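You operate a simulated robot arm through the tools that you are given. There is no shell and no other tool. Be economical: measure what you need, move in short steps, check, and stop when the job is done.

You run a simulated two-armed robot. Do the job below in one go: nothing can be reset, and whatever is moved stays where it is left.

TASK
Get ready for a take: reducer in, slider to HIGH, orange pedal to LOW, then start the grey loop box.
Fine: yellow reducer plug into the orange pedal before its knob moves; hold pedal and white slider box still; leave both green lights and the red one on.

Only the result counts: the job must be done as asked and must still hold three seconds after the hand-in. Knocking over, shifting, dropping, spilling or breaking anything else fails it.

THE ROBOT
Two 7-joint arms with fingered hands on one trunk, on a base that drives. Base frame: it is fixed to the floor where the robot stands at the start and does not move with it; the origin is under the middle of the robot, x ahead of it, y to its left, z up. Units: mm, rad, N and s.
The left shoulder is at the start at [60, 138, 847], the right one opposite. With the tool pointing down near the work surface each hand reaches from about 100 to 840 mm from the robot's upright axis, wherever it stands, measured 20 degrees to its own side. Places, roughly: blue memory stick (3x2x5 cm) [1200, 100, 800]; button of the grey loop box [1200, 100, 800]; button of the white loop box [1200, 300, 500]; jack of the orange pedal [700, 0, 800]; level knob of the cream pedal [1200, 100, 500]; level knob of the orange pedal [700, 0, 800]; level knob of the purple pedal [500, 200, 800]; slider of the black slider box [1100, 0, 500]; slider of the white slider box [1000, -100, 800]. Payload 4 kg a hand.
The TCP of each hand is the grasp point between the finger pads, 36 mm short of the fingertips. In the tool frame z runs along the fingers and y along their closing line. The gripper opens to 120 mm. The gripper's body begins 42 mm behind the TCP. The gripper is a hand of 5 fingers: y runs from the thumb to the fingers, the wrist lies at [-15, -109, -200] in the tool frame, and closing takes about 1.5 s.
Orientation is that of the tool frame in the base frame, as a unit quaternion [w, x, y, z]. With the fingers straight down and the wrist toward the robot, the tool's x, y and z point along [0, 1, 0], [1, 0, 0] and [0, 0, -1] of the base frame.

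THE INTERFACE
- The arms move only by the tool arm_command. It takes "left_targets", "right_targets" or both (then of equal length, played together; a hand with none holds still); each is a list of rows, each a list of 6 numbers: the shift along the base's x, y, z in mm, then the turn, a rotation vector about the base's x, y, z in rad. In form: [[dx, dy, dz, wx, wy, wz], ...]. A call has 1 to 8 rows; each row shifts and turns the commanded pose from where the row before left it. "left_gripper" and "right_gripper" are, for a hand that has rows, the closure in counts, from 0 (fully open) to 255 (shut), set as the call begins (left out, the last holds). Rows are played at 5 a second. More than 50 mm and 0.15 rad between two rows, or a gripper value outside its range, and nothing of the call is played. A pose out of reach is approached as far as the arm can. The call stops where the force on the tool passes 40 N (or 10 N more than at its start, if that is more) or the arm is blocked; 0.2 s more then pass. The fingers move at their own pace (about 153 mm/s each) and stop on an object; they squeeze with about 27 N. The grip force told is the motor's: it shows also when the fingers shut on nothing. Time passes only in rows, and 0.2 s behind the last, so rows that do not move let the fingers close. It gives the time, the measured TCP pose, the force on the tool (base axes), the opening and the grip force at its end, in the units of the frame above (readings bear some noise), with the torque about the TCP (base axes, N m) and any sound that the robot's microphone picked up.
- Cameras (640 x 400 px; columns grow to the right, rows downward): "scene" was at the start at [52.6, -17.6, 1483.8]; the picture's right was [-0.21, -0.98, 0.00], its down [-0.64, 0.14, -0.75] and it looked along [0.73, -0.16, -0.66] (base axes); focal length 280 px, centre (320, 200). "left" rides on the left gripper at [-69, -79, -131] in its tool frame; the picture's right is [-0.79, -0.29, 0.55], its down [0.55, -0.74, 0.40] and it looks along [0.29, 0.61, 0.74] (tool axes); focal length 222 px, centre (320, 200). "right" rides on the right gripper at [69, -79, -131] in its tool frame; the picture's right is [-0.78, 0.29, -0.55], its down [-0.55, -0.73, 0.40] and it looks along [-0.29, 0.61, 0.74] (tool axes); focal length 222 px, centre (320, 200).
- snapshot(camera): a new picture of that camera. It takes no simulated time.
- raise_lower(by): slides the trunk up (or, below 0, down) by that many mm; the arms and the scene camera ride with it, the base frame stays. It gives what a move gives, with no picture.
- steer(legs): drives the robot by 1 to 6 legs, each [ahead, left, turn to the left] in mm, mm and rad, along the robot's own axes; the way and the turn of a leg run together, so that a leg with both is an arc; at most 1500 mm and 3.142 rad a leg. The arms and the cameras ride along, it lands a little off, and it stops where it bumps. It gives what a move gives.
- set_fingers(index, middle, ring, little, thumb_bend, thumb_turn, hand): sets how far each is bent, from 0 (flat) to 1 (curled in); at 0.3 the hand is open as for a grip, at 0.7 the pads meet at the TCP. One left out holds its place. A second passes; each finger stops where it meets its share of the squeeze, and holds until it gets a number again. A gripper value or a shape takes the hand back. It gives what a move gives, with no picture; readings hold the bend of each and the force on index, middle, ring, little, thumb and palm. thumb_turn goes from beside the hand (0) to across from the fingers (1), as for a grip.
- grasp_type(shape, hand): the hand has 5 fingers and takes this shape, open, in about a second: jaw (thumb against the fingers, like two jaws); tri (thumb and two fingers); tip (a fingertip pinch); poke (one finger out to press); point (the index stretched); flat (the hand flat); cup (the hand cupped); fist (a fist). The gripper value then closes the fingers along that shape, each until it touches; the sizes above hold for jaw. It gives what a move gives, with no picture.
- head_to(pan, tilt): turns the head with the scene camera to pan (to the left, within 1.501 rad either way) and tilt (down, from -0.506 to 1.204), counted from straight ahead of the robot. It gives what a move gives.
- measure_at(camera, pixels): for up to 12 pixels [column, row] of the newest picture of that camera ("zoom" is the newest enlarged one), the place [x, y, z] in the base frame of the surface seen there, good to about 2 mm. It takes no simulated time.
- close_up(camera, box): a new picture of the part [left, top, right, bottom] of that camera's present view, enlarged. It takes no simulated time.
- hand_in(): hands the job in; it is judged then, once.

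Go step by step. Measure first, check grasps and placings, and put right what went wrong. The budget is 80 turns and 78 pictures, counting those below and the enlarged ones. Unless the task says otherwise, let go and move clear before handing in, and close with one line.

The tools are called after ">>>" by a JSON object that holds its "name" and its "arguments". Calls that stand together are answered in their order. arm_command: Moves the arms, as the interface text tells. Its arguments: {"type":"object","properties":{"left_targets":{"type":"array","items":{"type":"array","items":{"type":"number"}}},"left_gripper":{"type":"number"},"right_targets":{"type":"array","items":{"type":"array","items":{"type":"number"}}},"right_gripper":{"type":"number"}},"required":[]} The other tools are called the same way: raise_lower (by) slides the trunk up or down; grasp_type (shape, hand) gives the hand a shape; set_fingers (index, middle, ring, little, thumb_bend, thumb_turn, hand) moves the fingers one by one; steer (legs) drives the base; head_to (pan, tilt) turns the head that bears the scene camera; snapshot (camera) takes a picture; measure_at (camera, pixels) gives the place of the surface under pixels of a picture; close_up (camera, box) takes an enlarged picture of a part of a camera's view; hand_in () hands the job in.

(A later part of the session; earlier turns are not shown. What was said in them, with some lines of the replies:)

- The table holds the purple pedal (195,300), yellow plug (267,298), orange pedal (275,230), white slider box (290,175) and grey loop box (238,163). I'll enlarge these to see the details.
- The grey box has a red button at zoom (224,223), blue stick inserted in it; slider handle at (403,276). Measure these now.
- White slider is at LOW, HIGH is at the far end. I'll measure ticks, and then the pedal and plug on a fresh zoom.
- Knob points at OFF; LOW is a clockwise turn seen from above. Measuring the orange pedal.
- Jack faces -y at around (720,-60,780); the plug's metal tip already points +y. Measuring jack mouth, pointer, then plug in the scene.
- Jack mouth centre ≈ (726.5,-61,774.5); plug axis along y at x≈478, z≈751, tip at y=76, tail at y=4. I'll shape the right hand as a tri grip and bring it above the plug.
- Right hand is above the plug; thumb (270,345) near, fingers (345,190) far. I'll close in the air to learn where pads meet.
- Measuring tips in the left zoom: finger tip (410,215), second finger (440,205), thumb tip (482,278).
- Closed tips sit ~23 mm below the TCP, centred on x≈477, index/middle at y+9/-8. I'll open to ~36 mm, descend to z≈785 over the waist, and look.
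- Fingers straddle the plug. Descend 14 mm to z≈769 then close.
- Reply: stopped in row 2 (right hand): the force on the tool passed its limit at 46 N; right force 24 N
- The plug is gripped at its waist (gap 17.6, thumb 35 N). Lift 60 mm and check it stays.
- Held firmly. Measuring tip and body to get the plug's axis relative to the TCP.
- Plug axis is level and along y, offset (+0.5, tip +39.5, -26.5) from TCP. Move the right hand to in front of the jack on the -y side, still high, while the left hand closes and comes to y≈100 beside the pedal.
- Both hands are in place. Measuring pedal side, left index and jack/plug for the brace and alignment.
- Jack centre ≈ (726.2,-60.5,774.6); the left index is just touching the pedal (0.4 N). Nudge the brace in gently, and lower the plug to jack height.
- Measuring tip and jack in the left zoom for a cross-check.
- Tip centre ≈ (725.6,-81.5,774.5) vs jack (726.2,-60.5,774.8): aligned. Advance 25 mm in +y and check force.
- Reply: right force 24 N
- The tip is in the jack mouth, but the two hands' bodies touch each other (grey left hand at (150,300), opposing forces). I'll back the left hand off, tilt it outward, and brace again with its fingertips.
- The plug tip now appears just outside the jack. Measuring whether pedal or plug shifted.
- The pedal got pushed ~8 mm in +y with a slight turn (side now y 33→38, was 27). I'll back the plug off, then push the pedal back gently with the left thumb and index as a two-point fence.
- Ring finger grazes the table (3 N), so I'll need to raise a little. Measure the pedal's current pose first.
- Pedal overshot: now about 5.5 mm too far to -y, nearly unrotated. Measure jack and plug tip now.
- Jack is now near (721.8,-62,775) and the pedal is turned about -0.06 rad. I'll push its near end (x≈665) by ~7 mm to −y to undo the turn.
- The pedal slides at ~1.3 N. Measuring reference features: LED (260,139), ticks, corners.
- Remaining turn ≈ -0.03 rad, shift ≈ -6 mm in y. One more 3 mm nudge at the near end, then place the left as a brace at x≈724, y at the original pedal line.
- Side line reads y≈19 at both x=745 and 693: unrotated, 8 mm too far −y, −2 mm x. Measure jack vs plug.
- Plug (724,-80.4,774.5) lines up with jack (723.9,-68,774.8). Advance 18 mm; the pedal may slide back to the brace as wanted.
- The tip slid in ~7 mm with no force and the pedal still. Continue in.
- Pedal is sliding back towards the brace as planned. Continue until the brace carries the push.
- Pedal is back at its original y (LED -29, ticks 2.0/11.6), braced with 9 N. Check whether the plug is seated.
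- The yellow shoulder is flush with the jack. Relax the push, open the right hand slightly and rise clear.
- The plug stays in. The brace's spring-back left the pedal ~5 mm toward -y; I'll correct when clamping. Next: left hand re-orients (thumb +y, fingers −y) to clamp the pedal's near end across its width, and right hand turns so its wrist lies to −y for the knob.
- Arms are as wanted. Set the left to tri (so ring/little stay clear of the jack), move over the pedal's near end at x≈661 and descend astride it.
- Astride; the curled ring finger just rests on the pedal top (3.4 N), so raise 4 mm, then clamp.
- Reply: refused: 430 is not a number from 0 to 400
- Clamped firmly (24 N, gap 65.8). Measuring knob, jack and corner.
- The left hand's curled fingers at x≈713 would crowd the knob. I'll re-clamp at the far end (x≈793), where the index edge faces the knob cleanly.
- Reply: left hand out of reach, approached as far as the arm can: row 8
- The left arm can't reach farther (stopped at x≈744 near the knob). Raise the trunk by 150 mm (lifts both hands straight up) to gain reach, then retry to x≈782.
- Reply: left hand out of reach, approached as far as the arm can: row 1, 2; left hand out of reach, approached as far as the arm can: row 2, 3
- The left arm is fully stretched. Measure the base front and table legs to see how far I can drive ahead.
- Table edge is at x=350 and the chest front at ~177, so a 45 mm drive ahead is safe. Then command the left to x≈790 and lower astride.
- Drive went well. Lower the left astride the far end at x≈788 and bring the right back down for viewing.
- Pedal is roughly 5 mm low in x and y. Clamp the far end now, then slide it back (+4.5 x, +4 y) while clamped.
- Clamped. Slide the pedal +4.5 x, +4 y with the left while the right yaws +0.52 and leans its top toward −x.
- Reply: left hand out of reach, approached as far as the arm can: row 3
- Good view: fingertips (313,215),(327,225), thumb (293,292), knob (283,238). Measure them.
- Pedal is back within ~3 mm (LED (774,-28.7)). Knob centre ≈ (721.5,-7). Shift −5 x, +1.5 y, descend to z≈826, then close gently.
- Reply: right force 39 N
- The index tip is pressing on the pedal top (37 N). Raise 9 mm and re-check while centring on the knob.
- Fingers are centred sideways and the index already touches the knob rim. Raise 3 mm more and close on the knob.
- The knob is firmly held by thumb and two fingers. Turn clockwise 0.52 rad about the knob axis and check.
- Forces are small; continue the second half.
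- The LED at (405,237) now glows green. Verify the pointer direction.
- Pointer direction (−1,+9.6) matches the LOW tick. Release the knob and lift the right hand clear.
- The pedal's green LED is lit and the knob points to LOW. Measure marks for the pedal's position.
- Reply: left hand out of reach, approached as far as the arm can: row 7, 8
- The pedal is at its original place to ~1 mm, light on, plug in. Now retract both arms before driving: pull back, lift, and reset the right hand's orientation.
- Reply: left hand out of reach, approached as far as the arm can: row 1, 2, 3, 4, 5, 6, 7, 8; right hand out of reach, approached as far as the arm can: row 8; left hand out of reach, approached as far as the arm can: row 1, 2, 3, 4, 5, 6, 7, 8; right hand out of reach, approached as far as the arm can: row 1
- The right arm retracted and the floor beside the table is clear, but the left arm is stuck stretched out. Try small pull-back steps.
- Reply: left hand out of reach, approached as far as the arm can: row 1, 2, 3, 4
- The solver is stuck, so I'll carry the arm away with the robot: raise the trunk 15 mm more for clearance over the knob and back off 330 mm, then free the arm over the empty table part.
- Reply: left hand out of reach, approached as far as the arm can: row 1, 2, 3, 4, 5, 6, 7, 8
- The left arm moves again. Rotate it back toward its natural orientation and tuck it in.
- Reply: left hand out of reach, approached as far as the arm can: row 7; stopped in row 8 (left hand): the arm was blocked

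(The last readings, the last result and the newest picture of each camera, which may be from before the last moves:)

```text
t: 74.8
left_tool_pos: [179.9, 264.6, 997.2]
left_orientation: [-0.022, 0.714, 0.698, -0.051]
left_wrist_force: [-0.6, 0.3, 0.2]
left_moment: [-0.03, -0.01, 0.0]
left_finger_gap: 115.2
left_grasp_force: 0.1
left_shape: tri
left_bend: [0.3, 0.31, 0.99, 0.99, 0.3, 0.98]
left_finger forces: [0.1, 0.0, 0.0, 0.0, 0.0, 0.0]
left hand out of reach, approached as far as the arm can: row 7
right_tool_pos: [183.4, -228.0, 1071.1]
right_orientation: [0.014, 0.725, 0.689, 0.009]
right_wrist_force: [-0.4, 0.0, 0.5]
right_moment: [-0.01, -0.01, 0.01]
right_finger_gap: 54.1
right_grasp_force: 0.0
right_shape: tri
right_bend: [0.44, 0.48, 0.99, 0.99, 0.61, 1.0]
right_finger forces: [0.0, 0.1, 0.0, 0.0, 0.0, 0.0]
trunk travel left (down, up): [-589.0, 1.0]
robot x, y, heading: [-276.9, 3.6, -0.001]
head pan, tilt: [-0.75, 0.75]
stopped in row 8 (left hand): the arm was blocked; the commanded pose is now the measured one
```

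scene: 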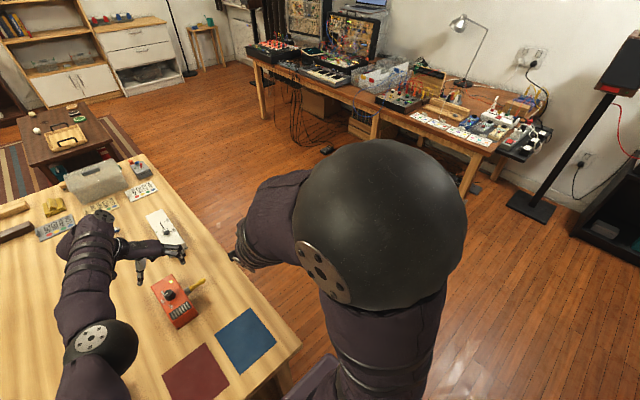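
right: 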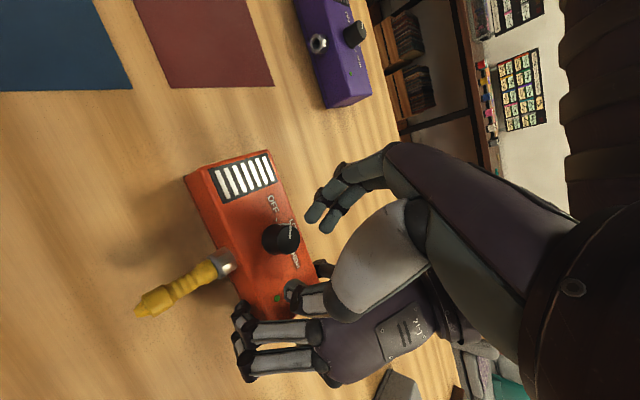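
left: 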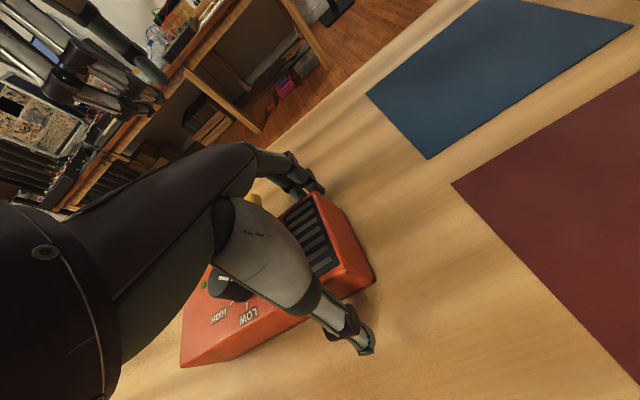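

Left arm is tucked. Drive: right 565, ahead 1180, turn left 90° to stand beside the table facing the white and grey boxes.

>>> {"name": "steer", "arguments": {"legs": [[0, -565, 0], [1190, 0, 0], [0, 0, 1.571]]}}

>>> {"name": "head_to", "arguments": {"pan": -0.3, "tilt": 0.85}}

>>> {"name": "snapshot", "arguments": {"camera": "scene"}}

```text
t: 87.5
left_tool_pos: [649.1, -116.9, 997.6]
left_orientation: [0.02, 0.012, 0.998, -0.051]
left_wrist_force: [0.2, -0.3, -0.3]
left_moment: [-0.02, 0.02, 0.02]
left_finger_gap: 115.2
left_grasp_force: 0.1
left_shape: tri
left_bend: [0.3, 0.31, 0.99, 0.99, 0.3, 0.98]
left_finger forces: [0.1, 0.0, 0.1, 0.0, 0.0, 0.0]
right_tool_pos: [1144.5, -115.7, 1071.9]
right_orientation: [0.003, 0.028, 0.999, 0.017]
right_wrist_force: [-0.5, -0.1, 0.4]
right_moment: [0.02, -0.02, -0.04]
right_finger_gap: 54.1
right_grasp_force: 0.0
right_shape: tri
right_bend: [0.44, 0.48, 0.99, 0.99, 0.61, 1.0]
right_finger forces: [0.0, 0.0, 0.1, 0.1, 0.0, 0.0]
trunk travel left (down, up): [-589.0, 1.0]
robot x, y, heading: [905.5, -573.4, 1.572]
head pan, tilt: [-0.75, 0.75]
```

```text
t: 88.4
left_tool_pos: [650.1, -116.0, 997.5]
left_orientation: [0.019, 0.011, 0.998, -0.052]
left_wrist_force: [-0.1, 0.2, 1.0]
left_moment: [-0.02, 0.0, -0.01]
left_finger_gap: 115.2
left_grasp_force: 0.1
left_shape: tri
left_bend: [0.3, 0.31, 0.99, 0.99, 0.3, 0.98]
left_finger forces: [0.0, 0.1, 0.0, 0.1, 0.0, 0.0]
right_tool_pos: [1143.7, -115.9, 1071.7]
right_orientation: [0.004, 0.028, 0.999, 0.017]
right_wrist_force: [0.6, 0.6, -0.7]
right_moment: [0.02, -0.02, 0.01]
right_finger_gap: 54.0
right_grasp_force: 0.1
right_shape: tri
right_bend: [0.44, 0.48, 0.99, 0.99, 0.61, 1.0]
right_finger forces: [0.0, 0.0, 0.0, 0.0, 0.0, 0.0]
trunk travel left (down, up): [-589.0, 1.0]
robot x, y, heading: [912.3, -573.6, 1.567]
head pan, tilt: [-0.3, 0.85]
```

```text
10 pictures are left
```

scene: 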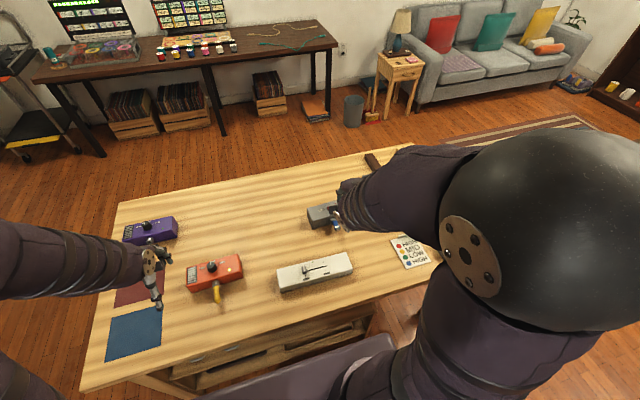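

Standing beside the table. Measure slider box, grey box and pedal in this view to confirm the frame.

>>> {"name": "measure_at", "arguments": {"camera": "scene", "pixels": [[304, 268], [308, 272], [278, 272], [350, 254], [353, 268], [281, 290], [330, 276], [240, 262], [217, 297], [320, 215], [316, 225], [342, 267]]}}

>>> {"name": "arm_command", "arguments": {"left_targets": [[43, 2, 0, 0.104, 0.04, 0.024], [43, 2, 0, 0, 0, 0], [43, 2, 0, 0, 0, 0], [43, 2, 0, 0, 0, 0], [43, 2, 0, 0, 0, 0], [43, 2, 0, 0, 0, 0], [42, 2, 0, 0, 0, 0]], "right_targets": [[0, 0, 0, -0.034, 0.006, 0.056], [0, 0, 0, 0, 0, 0], [0, 0, 0, 0, 0, 0], [0, 0, 0, 0, 0, 0], [0, 0, 0, 0, 0, 0], [0, 0, 0, 0, 0, 0], [0, 0, 0, 0, 0, 0]]}}

```text
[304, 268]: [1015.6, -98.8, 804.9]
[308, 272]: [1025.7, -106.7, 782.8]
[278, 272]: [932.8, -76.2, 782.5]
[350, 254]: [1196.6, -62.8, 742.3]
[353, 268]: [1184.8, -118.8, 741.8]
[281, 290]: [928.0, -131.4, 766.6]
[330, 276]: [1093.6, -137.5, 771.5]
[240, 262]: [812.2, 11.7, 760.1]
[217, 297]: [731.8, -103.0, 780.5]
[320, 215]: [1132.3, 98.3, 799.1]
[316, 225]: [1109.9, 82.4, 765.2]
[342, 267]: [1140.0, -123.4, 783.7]
```

```text
t: 90.0
left_tool_pos: [952.5, -102.1, 997.4]
left_orientation: [-0.001, -0.001, 1.0, 0.001]
left_wrist_force: [0.5, 0.6, 0.8]
left_moment: [0.03, -0.01, 0.02]
left_finger_gap: 115.4
left_grasp_force: 0.1
left_shape: tri
left_bend: [0.3, 0.31, 0.99, 0.99, 0.3, 0.97]
left_finger forces: [0.0, 0.0, 0.0, 0.1, 0.1, 0.0]
right_tool_pos: [1143.9, -117.4, 1072.2]
right_orientation: [0.001, 0.0, 1.0, 0.0]
right_wrist_force: [1.3, 0.6, 0.9]
right_moment: [-0.01, 0.01, 0.01]
right_finger_gap: 54.2
right_grasp_force: 0.0
right_shape: tri
right_bend: [0.44, 0.48, 0.99, 0.99, 0.61, 1.0]
right_finger forces: [0.0, 0.1, 0.1, 0.0, 0.1, 0.0]
trunk travel left (down, up): [-589.0, 1.0]
robot x, y, heading: [913.7, -574.6, 1.573]
head pan, tilt: [-0.3, 0.85]
```

Frame agrees. Lower the trunk 160 mm and bring the left astride the white box at x≈950.

>>> {"name": "raise_lower", "arguments": {"by": -160}}

>>> {"name": "arm_command", "arguments": {"left_targets": [[0, -1, -30, 0, 0, 0], [0, 0, -18, 0, 0, 0], [0, 0, -7, 0, 0, 0], [0, 0, 0, 0, 0, 0]], "right_targets": [[-30, 5, -10, 0, 0, 0], [-30, 5, -10, 0, 0, 0], [0, 0, 0, 0, 0, 0], [0, 0, 0, 0, 0, 0]]}}

>>> {"name": "snapshot", "arguments": {"camera": "right"}}

```text
t: 91.8
left_tool_pos: [950.5, -102.3, 837.6]
left_orientation: [0.0, 0.001, 1.0, 0.0]
left_wrist_force: [0.4, -0.8, -0.2]
left_moment: [0.03, -0.01, 0.01]
left_finger_gap: 115.5
left_grasp_force: 0.1
left_shape: tri
left_bend: [0.3, 0.31, 0.99, 0.99, 0.3, 0.97]
left_finger forces: [0.1, 0.0, 0.0, 0.1, 0.0, 0.0]
right_tool_pos: [1143.4, -116.0, 913.0]
right_orientation: [0.0, 0.001, 1.0, 0.0]
right_wrist_force: [-0.6, -0.4, 0.5]
right_moment: [-0.01, 0.03, 0.0]
right_finger_gap: 54.1
right_grasp_force: 0.0
right_shape: tri
right_bend: [0.44, 0.48, 0.99, 0.99, 0.61, 1.0]
right_finger forces: [0.0, 0.1, 0.0, 0.1, 0.0, 0.0]
trunk travel left (down, up): [-429.0, 161.0]
robot x, y, heading: [910.5, -574.1, 1.571]
head pan, tilt: [-0.3, 0.85]
```

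```text
t: 92.8
left_tool_pos: [967.0, -103.9, 794.5]
left_orientation: [0.018, 0.009, 1.0, 0.005]
left_wrist_force: [-0.2, -0.4, -0.5]
left_moment: [0.0, 0.01, 0.01]
left_finger_gap: 115.5
left_grasp_force: 0.1
left_shape: tri
left_bend: [0.3, 0.31, 0.99, 0.99, 0.3, 0.97]
left_finger forces: [0.0, 0.1, 0.0, 0.0, 0.1, 0.1]
right_tool_pos: [1088.8, -107.6, 895.1]
right_orientation: [-0.034, 0.014, 0.999, 0.0]
right_wrist_force: [0.2, -0.2, -0.3]
right_moment: [0.01, -0.01, -0.01]
right_finger_gap: 54.0
right_grasp_force: 0.0
right_shape: tri
right_bend: [0.44, 0.48, 0.99, 0.99, 0.61, 1.0]
right_finger forces: [0.1, 0.1, 0.0, 0.0, 0.0, 0.0]
trunk travel left (down, up): [-429.0, 161.0]
robot x, y, heading: [910.9, -572.9, 1.57]
head pan, tilt: [-0.3, 0.85]
```

```text
9 pictures are left
```

right: 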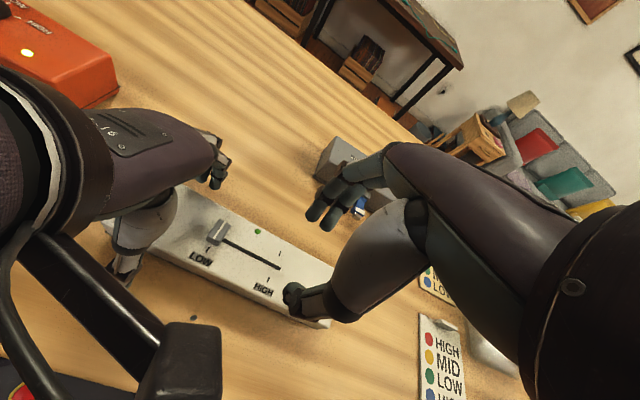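

The left stopped short of its command (967,-104,794.5). Check whether it settles.

>>> {"name": "arm_command", "arguments": {"left_targets": [[0, 0, 0, 0, 0, 0], [0, 0, 0, 0, 0, 0]], "right_targets": [[30, 0, 20, 0, 0, 0], [20, 0, 0, 0, 0, 0]]}}

```text
t: 93.4
left_tool_pos: [950.6, -100.4, 781.6]
left_orientation: [-0.002, -0.002, 1.0, 0.0]
left_wrist_force: [0.3, -0.2, -0.3]
left_moment: [0.02, 0.02, 0.03]
left_finger_gap: 115.4
left_grasp_force: 0.1
left_shape: tri
left_bend: [0.3, 0.31, 0.99, 0.99, 0.3, 0.97]
left_finger forces: [0.1, 0.1, 0.0, 0.1, 0.0, 0.0]
right_tool_pos: [1134.4, -105.5, 913.1]
right_orientation: [0.003, -0.002, 1.0, 0.0]
right_wrist_force: [-0.4, 0.9, 0.8]
right_moment: [-0.01, 0.01, 0.01]
right_finger_gap: 54.3
right_grasp_force: 0.1
right_shape: tri
right_bend: [0.44, 0.48, 0.99, 0.99, 0.61, 1.0]
right_finger forces: [0.0, 0.1, 0.0, 0.0, 0.0, 0.1]
trunk travel left (down, up): [-429.0, 161.0]
robot x, y, heading: [910.5, -575.1, 1.57]
head pan, tilt: [-0.3, 0.85]
```

The two forearms touched when the hands were close, with the robot off-centre. New plan: shift the robot 185 mm to +x, clamp the box's far end (x≈1138) with the right hand and push the slider with the left hand from its −x side.

>>> {"name": "arm_command", "arguments": {"left_targets": [[0, 0, 40, 0, 0, 0], [0, 0, 40, 0, 0, 0], [-45, 0, 20, 0, 0, 0], [-45, 0, 0, 0, 0, 0], [-45, 0, 0, 0, 0, 0], [-20, 0, 0, 0, 0, 0], [0, 0, 0, 0, 0, 0], [0, 0, 0, 0, 0, 0]], "right_targets": [[0, 0, 0, 0, 0, 0], [0, 0, 0, 0, 0, 0], [-30, 0, 0, 0, 0, 0], [-40, 0, 0, 0, 0, 0], [-40, 0, 0, 0, 0, 0], [-40, 0, 0, 0, 0, 0], [0, 0, 0, 0, 0, 0], [0, 0, 0, 0, 0, 0]], "right_gripper": 10}}

>>> {"name": "steer", "arguments": {"legs": [[0, -185, 0]]}}

```text
t: 95.2
left_tool_pos: [792.9, -105.7, 883.8]
left_orientation: [0.001, 0.0, 1.0, 0.0]
left_wrist_force: [0.3, -0.1, -0.5]
left_moment: [0.0, -0.01, 0.0]
left_finger_gap: 115.3
left_grasp_force: 0.1
left_shape: tri
left_bend: [0.3, 0.31, 0.99, 0.99, 0.3, 0.97]
left_finger forces: [0.0, 0.0, 0.1, 0.1, 0.1, 0.0]
right_tool_pos: [982.5, -108.4, 911.0]
right_orientation: [0.0, 0.001, 1.0, 0.0]
right_wrist_force: [-0.7, -0.7, -0.1]
right_moment: [0.02, 0.0, 0.05]
right_finger_gap: 115.3
right_grasp_force: 0.0
right_shape: tri
right_bend: [0.3, 0.31, 0.99, 0.99, 0.3, 0.97]
right_finger forces: [0.0, 0.0, 0.0, 0.1, 0.0, 0.1]
trunk travel left (down, up): [-429.0, 161.0]
robot x, y, heading: [910.9, -574.0, 1.568]
head pan, tilt: [-0.3, 0.85]
```

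```text
t: 96.8
left_tool_pos: [984.1, -105.6, 882.2]
left_orientation: [-0.002, 0.001, 1.0, 0.0]
left_wrist_force: [0.9, 0.2, 0.2]
left_moment: [0.01, 0.02, 0.01]
left_finger_gap: 115.2
left_grasp_force: 0.0
left_shape: tri
left_bend: [0.3, 0.31, 0.99, 0.99, 0.3, 0.97]
left_finger forces: [0.0, 0.0, 0.0, 0.0, 0.0, 0.0]
right_tool_pos: [1172.2, -108.1, 909.9]
right_orientation: [0.001, 0.001, 1.0, 0.0]
right_wrist_force: [0.4, -0.6, -0.3]
right_moment: [0.0, 0.04, -0.01]
right_finger_gap: 115.3
right_grasp_force: 0.1
right_shape: tri
right_bend: [0.3, 0.31, 0.99, 0.99, 0.3, 0.97]
right_finger forces: [0.1, 0.0, 0.0, 0.0, 0.0, 0.0]
trunk travel left (down, up): [-429.0, 161.0]
robot x, y, heading: [1099.2, -571.2, 1.564]
head pan, tilt: [-0.3, 0.85]
```

Robot shifted. Right hand goes astride the far end at x≈1142; left closes and waits at x≈955.

>>> {"name": "arm_command", "arguments": {"right_targets": [[-30, 5, 0, 0, 0, 0], [0, 0, -40, 0, 0, 0], [0, 0, -40, 0, 0, 0], [0, 0, -30, 0, 0, 0], [0, 0, -18, 0, 0, 0], [0, 0, 0, 0, 0, 0]], "left_targets": [[-29, 0, 0, 0, 0, 0], [0, 0, 0, 0, 0, 0], [0, 0, 0, 0, 0, 0], [0, 0, 0, 0, 0, 0], [0, 0, 0, 0, 0, 0], [0, 0, 0, 0, 0, 0]], "left_gripper": 235}}

>>> {"name": "snapshot", "arguments": {"camera": "left"}}

```text
t: 98.2
left_tool_pos: [945.4, -106.1, 883.0]
left_orientation: [0.008, -0.011, 1.0, 0.0]
left_wrist_force: [0.4, -1.4, 0.5]
left_moment: [-0.01, -0.04, -0.02]
left_finger_gap: 9.8
left_grasp_force: 0.1
left_shape: tri
left_bend: [0.71, 0.66, 0.99, 0.99, 0.7, 1.0]
left_finger forces: [0.0, 0.0, 0.0, 0.1, 0.1, 0.1]
right_tool_pos: [1137.5, -104.5, 788.1]
right_orientation: [-0.01, -0.001, 1.0, 0.004]
right_wrist_force: [-0.4, 0.3, -0.1]
right_moment: [-0.01, -0.04, -0.01]
right_finger_gap: 115.3
right_grasp_force: 0.0
right_shape: tri
right_bend: [0.3, 0.31, 0.99, 0.99, 0.3, 0.97]
right_finger forces: [0.1, 0.0, 0.0, 0.1, 0.0, 0.0]
trunk travel left (down, up): [-429.0, 161.0]
robot x, y, heading: [1098.8, -571.5, 1.569]
head pan, tilt: [-0.3, 0.85]
```

```text
8 pictures are left
```

left: 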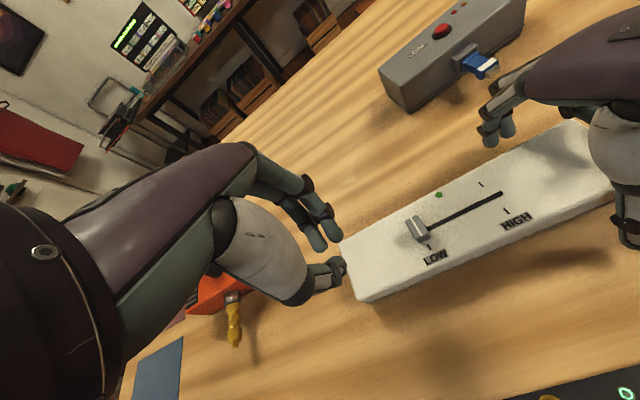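

The arms still touch when parallel. I'll lean both outward about the y axis (right top to +x, left top to −x); the clamp across y is unaffected.

>>> {"name": "arm_command", "arguments": {"right_targets": [[0, 0, 5, 0, 0.117, 0], [0, 0, 4, 0, 0.117, 0], [0, 0, 0, 0, 0.117, 0], [0, 0, 0, 0, 0, 0], [0, 0, 0, 0, 0, 0], [0, 0, 0, 0, 0, 0]], "left_targets": [[0, 0, 0, 0, -0.12, 0], [0, 0, 0, 0, -0.12, 0], [0, 0, 0, 0, -0.12, 0], [0, 0, 0, 0, -0.12, 0], [0, 0, 0, 0, -0.12, 0], [0, 0, 0, 0, 0, 0]]}}

```text
t: 99.8
left_tool_pos: [1004.8, -109.7, 899.5]
left_orientation: [0.279, 0.065, 0.958, 0.001]
left_wrist_force: [1.3, 1.1, 0.3]
left_moment: [0.01, 0.0, 0.05]
left_finger_gap: 9.6
left_grasp_force: 0.1
left_shape: tri
left_bend: [0.71, 0.66, 0.99, 0.99, 0.7, 1.0]
left_finger forces: [0.0, 0.0, 0.0, 0.0, 0.0, 0.0]
right_tool_pos: [1143.9, -103.6, 790.8]
right_orientation: [-0.174, 0.0, 0.985, 0.0]
right_wrist_force: [0.5, -0.8, 0.8]
right_moment: [0.03, 0.01, 0.01]
right_finger_gap: 115.4
right_grasp_force: 0.0
right_shape: tri
right_bend: [0.3, 0.31, 0.99, 0.99, 0.3, 0.97]
right_finger forces: [0.0, 0.0, 0.1, 0.0, 0.0, 0.0]
trunk travel left (down, up): [-429.0, 161.0]
robot x, y, heading: [1095.9, -574.2, 1.566]
head pan, tilt: [-0.3, 0.85]
stopped in row 6 (left hand): the arm was blocked; the commanded pose is now the measured one
```

Right is in place; left was blocked with too much lean. Clamp the box with the right now, and move the left to less lean at x≈950.

>>> {"name": "arm_command", "arguments": {"right_targets": [[0, 0, 0, 0, 0, 0], [0, 0, 0, 0, 0, 0], [0, 0, 0, 0, 0, 0], [0, 0, 0, 0, 0, 0], [0, 0, 0, 0, 0, 0], [0, 0, 0, 0, 0, 0], [0, 0, 0, 0, 0, 0]], "right_gripper": 170, "left_targets": [[-20, 2, 0, 0, 0.145, -0.13], [-20, 2, 0, 0, 0.145, 0], [-15, 0, 0, 0, 0, 0], [0, 0, 0, 0, 0, 0], [0, 0, 0, 0, 0, 0], [0, 0, 0, 0, 0, 0], [0, 0, 0, 0, 0, 0]]}}

```text
refused: row 1 steps farther than a row can; nothing moved
```

>>> {"name": "arm_command", "arguments": {"right_targets": [[0, 0, 0, 0, 0, 0], [0, 0, 0, 0, 0, 0], [0, 0, 0, 0, 0, 0], [0, 0, 0, 0, 0, 0], [0, 0, 0, 0, 0, 0], [0, 0, 0, 0, 0, 0], [0, 0, 0, 0, 0, 0]], "right_gripper": 170, "left_targets": [[-20, 2, 0, 0, 0.145, 0], [-20, 2, 0, 0, 0.145, 0], [-15, 0, 0, 0, 0, -0.13], [0, 0, 0, 0, 0, 0], [0, 0, 0, 0, 0, 0], [0, 0, 0, 0, 0, 0], [0, 0, 0, 0, 0, 0]]}}

>>> {"name": "snapshot", "arguments": {"camera": "left"}}

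```text
t: 101.4
left_tool_pos: [958.9, -107.6, 893.0]
left_orientation: [0.138, 0.115, 0.984, -0.017]
left_wrist_force: [-0.3, -0.2, 0.6]
left_moment: [0.03, -0.01, 0.03]
left_finger_gap: 9.8
left_grasp_force: 0.0
left_shape: tri
left_bend: [0.71, 0.66, 0.99, 0.99, 0.7, 1.0]
left_finger forces: [0.0, 0.0, 0.1, 0.0, 0.0, 0.0]
left hand out of reach, approached as far as the arm can: row 2, 3
right_tool_pos: [1142.5, -104.4, 791.8]
right_orientation: [-0.173, 0.0, 0.985, 0.0]
right_wrist_force: [0.1, 0.5, 0.1]
right_moment: [-0.03, -0.04, -0.03]
right_finger_gap: 63.5
right_grasp_force: 27.3
right_shape: tri
right_bend: [0.39, 0.43, 1.0, 1.0, 0.56, 1.0]
right_finger forces: [12.5, 12.8, 0.0, 0.0, 25.3, 0.0]
trunk travel left (down, up): [-429.0, 161.0]
robot x, y, heading: [1097.2, -575.9, 1.571]
head pan, tilt: [-0.3, 0.85]
```

```text
7 pictures are left
5 turns are left
```

left: 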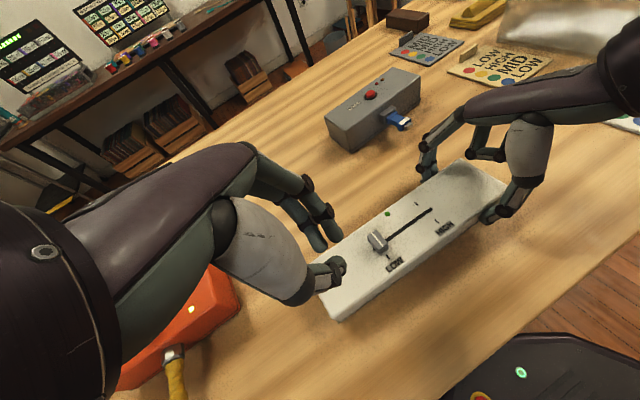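

Only 5 turns remain, so I'll batch. The box is clamped (25 N); lower the left beside the handle, push it +x to HIGH, settle, and look.

>>> {"name": "arm_command", "arguments": {"left_targets": [[0, 0, -30, 0, 0, 0], [0, 0, -30, 0, 0, 0], [0, 0, -24, 0, 0, 0], [0, 0, 0, 0, 0, 0]]}}

>>> {"name": "arm_command", "arguments": {"left_targets": [[15, 0, 0, 0, 0, 0], [13, 0, 0, 0, 0, 0], [13, 0, 0, 0, 0, 0], [13, 0, 0, 0, 0, 0], [13, 0, 0, 0, 0, 0], [13, 0, 0, 0, 0, 0], [10, 0, 0, 0, 0, 0], [8, 0, 0, 0, 0, 0]]}}

>>> {"name": "arm_command", "arguments": {"left_targets": [[4, 0, 0, 0, 0, 0], [0, 0, 0, 0, 0, 0], [0, 0, 0, 0, 0, 0]]}}

>>> {"name": "close_up", "arguments": {"camera": "left", "box": [260, 120, 500, 320]}}

>>> {"name": "measure_at", "arguments": {"camera": "left", "pixels": [[371, 95], [385, 88], [360, 105], [378, 240], [330, 318]]}}

```text
t: 102.2
left_tool_pos: [964.2, -101.8, 816.9]
left_orientation: [0.137, 0.13, 0.982, -0.011]
left_wrist_force: [-0.5, -2.6, 8.1]
left_moment: [-0.12, 0.01, -0.01]
left_finger_gap: 5.7
left_grasp_force: 11.4
left_shape: tri
left_bend: [0.7, 0.72, 0.99, 1.0, 0.73, 1.0]
left_finger forces: [0.1, 1.2, 0.0, 0.0, 11.9, 0.0]
right_tool_pos: [1143.4, -104.1, 792.1]
right_orientation: [-0.174, 0.0, 0.985, 0.0]
right_wrist_force: [0.3, -0.4, 0.6]
right_moment: [-0.01, -0.02, 0.0]
right_finger_gap: 63.5
right_grasp_force: 27.2
right_shape: tri
right_bend: [0.39, 0.43, 1.0, 1.0, 0.56, 1.0]
right_finger forces: [12.5, 12.8, 0.0, 0.0, 26.2, 0.0]
trunk travel left (down, up): [-429.0, 161.0]
robot x, y, heading: [1098.2, -580.0, 1.568]
head pan, tilt: [-0.3, 0.85]
stopped in row 4 (left hand): the force on the tool passed its limit at 52 N (the readings are from after the stop); the commanded pose is now the measured one
```

```text
t: 104.0
left_tool_pos: [1059.1, -102.0, 816.6]
left_orientation: [0.137, 0.129, 0.982, -0.01]
left_wrist_force: [-16.7, 0.2, 16.8]
left_moment: [-0.01, 0.19, 0.12]
left_finger_gap: 1.4
left_grasp_force: 27.2
left_shape: tri
left_bend: [0.7, 0.72, 1.0, 1.0, 0.75, 1.0]
left_finger forces: [14.0, 0.1, 0.0, 0.0, 0.1, 0.0]
right_tool_pos: [1143.5, -103.7, 790.9]
right_orientation: [-0.172, 0.002, 0.985, 0.0]
right_wrist_force: [11.3, 0.0, 4.2]
right_moment: [0.02, -0.31, -0.27]
right_finger_gap: 63.9
right_grasp_force: 27.3
right_shape: tri
right_bend: [0.39, 0.43, 1.0, 1.0, 0.56, 1.0]
right_finger forces: [13.4, 14.0, 0.0, 0.1, 26.5, 0.0]
trunk travel left (down, up): [-429.0, 161.0]
robot x, y, heading: [1098.7, -576.2, 1.565]
head pan, tilt: [-0.3, 0.85]
```

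```text
t: 104.8
left_tool_pos: [1063.3, -101.4, 816.1]
left_orientation: [0.137, 0.129, 0.982, -0.008]
left_wrist_force: [-28.7, 7.3, 24.5]
left_moment: [0.18, 0.12, 0.34]
left_finger_gap: 1.8
left_grasp_force: 27.0
left_shape: tri
left_bend: [0.7, 0.72, 1.0, 1.0, 0.75, 1.0]
left_finger forces: [27.6, 0.0, 0.0, 0.1, 0.0, 0.0]
right_tool_pos: [1144.1, -104.8, 791.5]
right_orientation: [-0.173, 0.0, 0.985, -0.001]
right_wrist_force: [19.7, -1.8, 7.1]
right_moment: [-0.11, -0.47, -0.4]
right_finger_gap: 64.0
right_grasp_force: 26.9
right_shape: tri
right_bend: [0.39, 0.43, 1.0, 1.0, 0.56, 1.0]
right_finger forces: [13.3, 14.3, 0.0, 0.0, 28.6, 0.1]
trunk travel left (down, up): [-429.0, 161.0]
robot x, y, heading: [1099.8, -576.9, 1.562]
head pan, tilt: [-0.3, 0.85]
```

```text
2.00 times, centred on (380, 220) of left
```

zoom: 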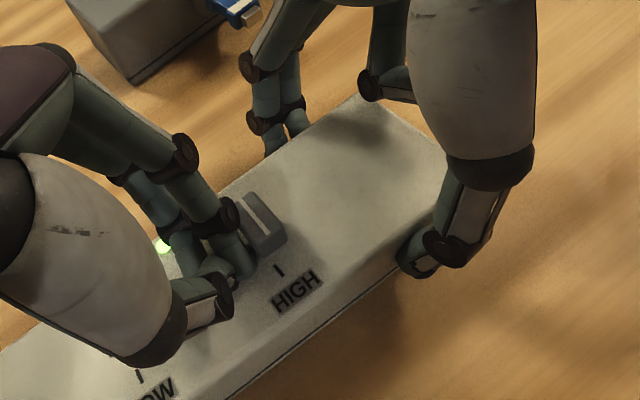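

```text
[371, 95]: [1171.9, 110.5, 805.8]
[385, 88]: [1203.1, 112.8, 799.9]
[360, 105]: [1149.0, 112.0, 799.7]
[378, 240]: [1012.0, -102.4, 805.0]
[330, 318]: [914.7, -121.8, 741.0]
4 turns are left
```

Slider is at HIGH and its green light is lit (163,245). Now back the left off, release and lift the right, close its fingers and hover over the red button at (1170.5,116).

>>> {"name": "arm_command", "arguments": {"left_targets": [[-6, 0, 0, 0, 0, 0], [-14, 0, 0, 0, 0, 0], [-5, 0, 35, 0, 0, 0], [0, 0, 45, 0, 0, 0], [-40, 0, 0, 0, 0, 0], [-40, 0, 0, 0, 0, 0], [-40, 0, 0, 0, 0, 0], [-40, 0, 0, 0, 0, 0]]}}

>>> {"name": "arm_command", "arguments": {"right_targets": [[0, 0, 0, 0, 0, 0], [0, 0, 0, 0, 0, 0], [0, 0, 0, 0, 0, 0], [0, 0, 0, 0, 0, 0], [0, 0, 30, 0, 0, 0], [0, 0, 40, 0, -0.117, 0], [0, 0, 40, 0, -0.117, 0], [5, 0, 0, 0, -0.117, 0]], "right_gripper": 10}}

>>> {"name": "arm_command", "arguments": {"right_targets": [[6, 44, 0, 0, 0, 0], [6, 44, 0, 0, 0, 0], [5, 44, 0, 0, 0, 0], [5, 44, 0, 0, 0, 0], [0, 44, 0, 0, 0, 0], [0, 0, -25, 0, 0, 0], [0, 0, -22, 0, 0, 0], [0, 0, 0, 0, 0, 0]], "right_gripper": 240}}

>>> {"name": "snapshot", "arguments": {"camera": "right"}}

>>> {"name": "snapshot", "arguments": {"camera": "left"}}

```text
t: 106.6
left_tool_pos: [880.4, -100.8, 894.6]
left_orientation: [0.138, 0.131, 0.982, -0.01]
left_wrist_force: [-0.5, -0.7, -0.6]
left_moment: [0.0, -0.04, 0.01]
left_finger_gap: 0.6
left_grasp_force: 26.9
left_shape: tri
left_bend: [0.7, 0.71, 1.0, 1.0, 0.75, 1.0]
left_finger forces: [0.1, 0.0, 0.1, 0.0, 0.0, 0.1]
right_tool_pos: [1142.6, -103.1, 791.7]
right_orientation: [-0.173, 0.0, 0.985, -0.001]
right_wrist_force: [0.0, -0.7, 0.8]
right_moment: [0.0, 0.03, 0.04]
right_finger_gap: 63.5
right_grasp_force: 26.7
right_shape: tri
right_bend: [0.39, 0.43, 1.0, 1.0, 0.56, 1.0]
right_finger forces: [13.2, 13.5, 0.0, 0.0, 27.0, 0.0]
trunk travel left (down, up): [-429.0, 161.0]
robot x, y, heading: [1097.0, -574.6, 1.569]
head pan, tilt: [-0.3, 0.85]
```

```text
t: 108.4
left_tool_pos: [880.1, -101.1, 894.5]
left_orientation: [0.137, 0.13, 0.982, -0.012]
left_wrist_force: [-0.3, 0.3, 0.9]
left_moment: [0.01, 0.02, 0.0]
left_finger_gap: 0.7
left_grasp_force: 26.6
left_shape: tri
left_bend: [0.7, 0.71, 1.0, 1.0, 0.75, 1.0]
left_finger forces: [0.0, 0.0, 0.0, 0.0, 0.0, 0.0]
right_tool_pos: [1149.7, -102.9, 901.5]
right_orientation: [0.003, 0.0, 1.0, 0.0]
right_wrist_force: [-0.2, 0.0, 0.2]
right_moment: [0.01, -0.02, -0.01]
right_finger_gap: 115.0
right_grasp_force: 0.1
right_shape: tri
right_bend: [0.3, 0.31, 0.99, 0.99, 0.3, 0.98]
right_finger forces: [0.0, 0.0, 0.0, 0.0, 0.1, 0.0]
trunk travel left (down, up): [-429.0, 161.0]
robot x, y, heading: [1097.3, -573.7, 1.566]
head pan, tilt: [-0.3, 0.85]
```

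```text
t: 110.2
left_tool_pos: [879.6, -101.2, 895.5]
left_orientation: [0.136, 0.13, 0.982, -0.011]
left_wrist_force: [0.6, 0.5, 0.7]
left_moment: [-0.02, -0.01, 0.02]
left_finger_gap: 0.6
left_grasp_force: 27.1
left_shape: tri
left_bend: [0.7, 0.71, 1.0, 1.0, 0.75, 1.0]
left_finger forces: [0.1, 0.0, 0.1, 0.0, 0.0, 0.0]
right_tool_pos: [1172.7, 114.9, 856.2]
right_orientation: [0.002, 0.0, 1.0, -0.001]
right_wrist_force: [0.2, -0.2, -0.1]
right_moment: [0.02, -0.03, 0.02]
right_finger_gap: 7.1
right_grasp_force: 0.1
right_shape: tri
right_bend: [0.71, 0.67, 0.99, 0.99, 0.7, 1.0]
right_finger forces: [0.1, 0.1, 0.1, 0.1, 0.0, 0.0]
trunk travel left (down, up): [-429.0, 161.0]
robot x, y, heading: [1096.9, -574.2, 1.568]
head pan, tilt: [-0.3, 0.85]
```

```text
5 pictures are left
```

right: 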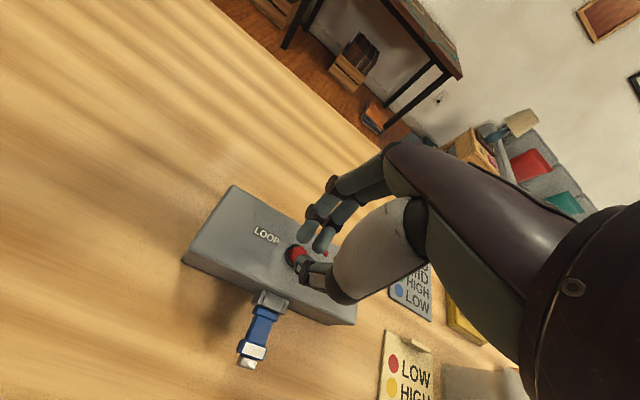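

```text
4 pictures are left
3 turns are left
```

left: 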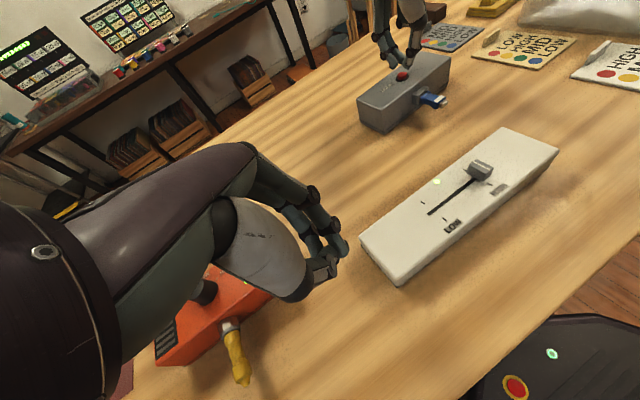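

The button (293,255) lies directly under the TCP axis, so press straight down in small steps, then lift and back away, and look at the lights.

>>> {"name": "arm_command", "arguments": {"right_targets": [[-1, 1, -10, 0, 0, 0], [0, 0, -6, 0, 0, 0], [0, 0, -3, 0, 0, 0], [0, 0, -3, 0, 0, 0], [0, 0, -2.5, 0, 0, 0], [0, 0, -2.5, 0, 0, 0], [0, 0, -2, 0, 0, 0], [0, 0, -2, 0, 0, 0]]}}

>>> {"name": "arm_command", "arguments": {"right_targets": [[0, 0, 15, 0, 0, 0], [0, 0, 30, 0, 0, 0], [0, -25, 30, 0, 0, 0], [0, -40, 0, 0, 0, 0], [0, -40, 0, 0, 0, 0], [0, 0, 0, 0, 0, 0]]}}

>>> {"name": "close_up", "arguments": {"camera": "left", "box": [340, 40, 480, 150]}}

>>> {"name": "close_up", "arguments": {"camera": "right", "box": [180, 100, 400, 300]}}

```text
t: 111.9
left_tool_pos: [880.9, -102.3, 894.7]
left_orientation: [0.138, 0.13, 0.982, -0.01]
left_wrist_force: [-0.6, 0.5, 0.3]
left_moment: [0.01, -0.03, -0.02]
left_finger_gap: 0.9
left_grasp_force: 26.7
left_shape: tri
left_bend: [0.7, 0.71, 1.0, 1.0, 0.75, 1.0]
left_finger forces: [0.0, 0.1, 0.0, 0.0, 0.0, 0.1]
right_tool_pos: [1167.3, 119.3, 831.8]
right_orientation: [0.001, -0.001, 1.0, 0.006]
right_wrist_force: [-0.2, -3.7, 16.8]
right_moment: [-0.16, -0.03, -0.05]
right_finger_gap: 8.8
right_grasp_force: 27.2
right_shape: tri
right_bend: [0.72, 0.73, 1.0, 1.0, 0.76, 1.0]
right_finger forces: [0.0, 0.1, 0.0, 0.0, 31.0, 0.0]
trunk travel left (down, up): [-429.0, 161.0]
robot x, y, heading: [1101.0, -575.5, 1.567]
head pan, tilt: [-0.3, 0.85]
heard: click
stopped in row 8 (right hand): the force on the tool passed its limit at 44 N (the readings are from after the stop); the commanded pose is now the measured one
```

```text
t: 113.3
left_tool_pos: [880.0, -101.5, 894.8]
left_orientation: [0.138, 0.13, 0.982, -0.012]
left_wrist_force: [0.1, -0.4, -0.3]
left_moment: [0.01, 0.01, 0.01]
left_finger_gap: 0.7
left_grasp_force: 26.6
left_shape: tri
left_bend: [0.7, 0.71, 1.0, 1.0, 0.75, 1.0]
left_finger forces: [0.0, 0.1, 0.0, 0.0, 0.0, 0.0]
right_tool_pos: [1168.7, 12.3, 902.0]
right_orientation: [0.0, 0.001, 1.0, 0.003]
right_wrist_force: [0.1, -0.1, -1.0]
right_moment: [-0.03, 0.01, -0.01]
right_finger_gap: 7.7
right_grasp_force: 27.2
right_shape: tri
right_bend: [0.72, 0.72, 1.0, 1.0, 0.76, 1.0]
right_finger forces: [0.0, 0.0, 0.1, 0.1, 0.0, 0.1]
trunk travel left (down, up): [-429.0, 161.0]
robot x, y, heading: [1102.4, -576.2, 1.563]
head pan, tilt: [-0.3, 0.85]
```

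```text
3.64 times, centred on (410, 95) of left
```

zoom: 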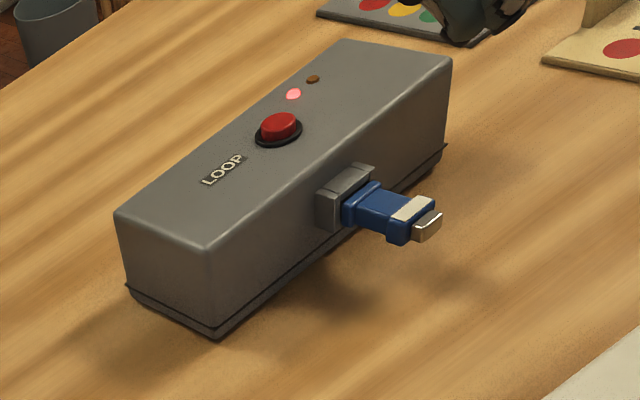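

```text
2.00 times, centred on (290, 200) of right
2 turns are left
```

zoom: 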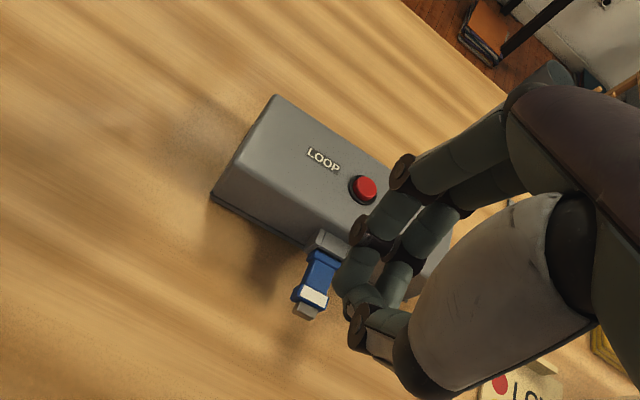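

A click was heard and the loop box's red light is lit (293,93). Both green lights were lit when last seen, the plug is seated, and both hands are clear, so I'm handing in.

>>> {"name": "hand_in", "arguments": {}}

```text
The job is handed in.
```

I handed the job in with the reducer plugged into the orange pedal, the slider at HIGH, the pedal at LOW and the loop box started, and both green lights and the red one were lit when I last saw them. I turned the knob before moving the slider. The pedal slid up to about 8 mm while I was inserting the plug, and I put it back to within about 2 mm of where it started.
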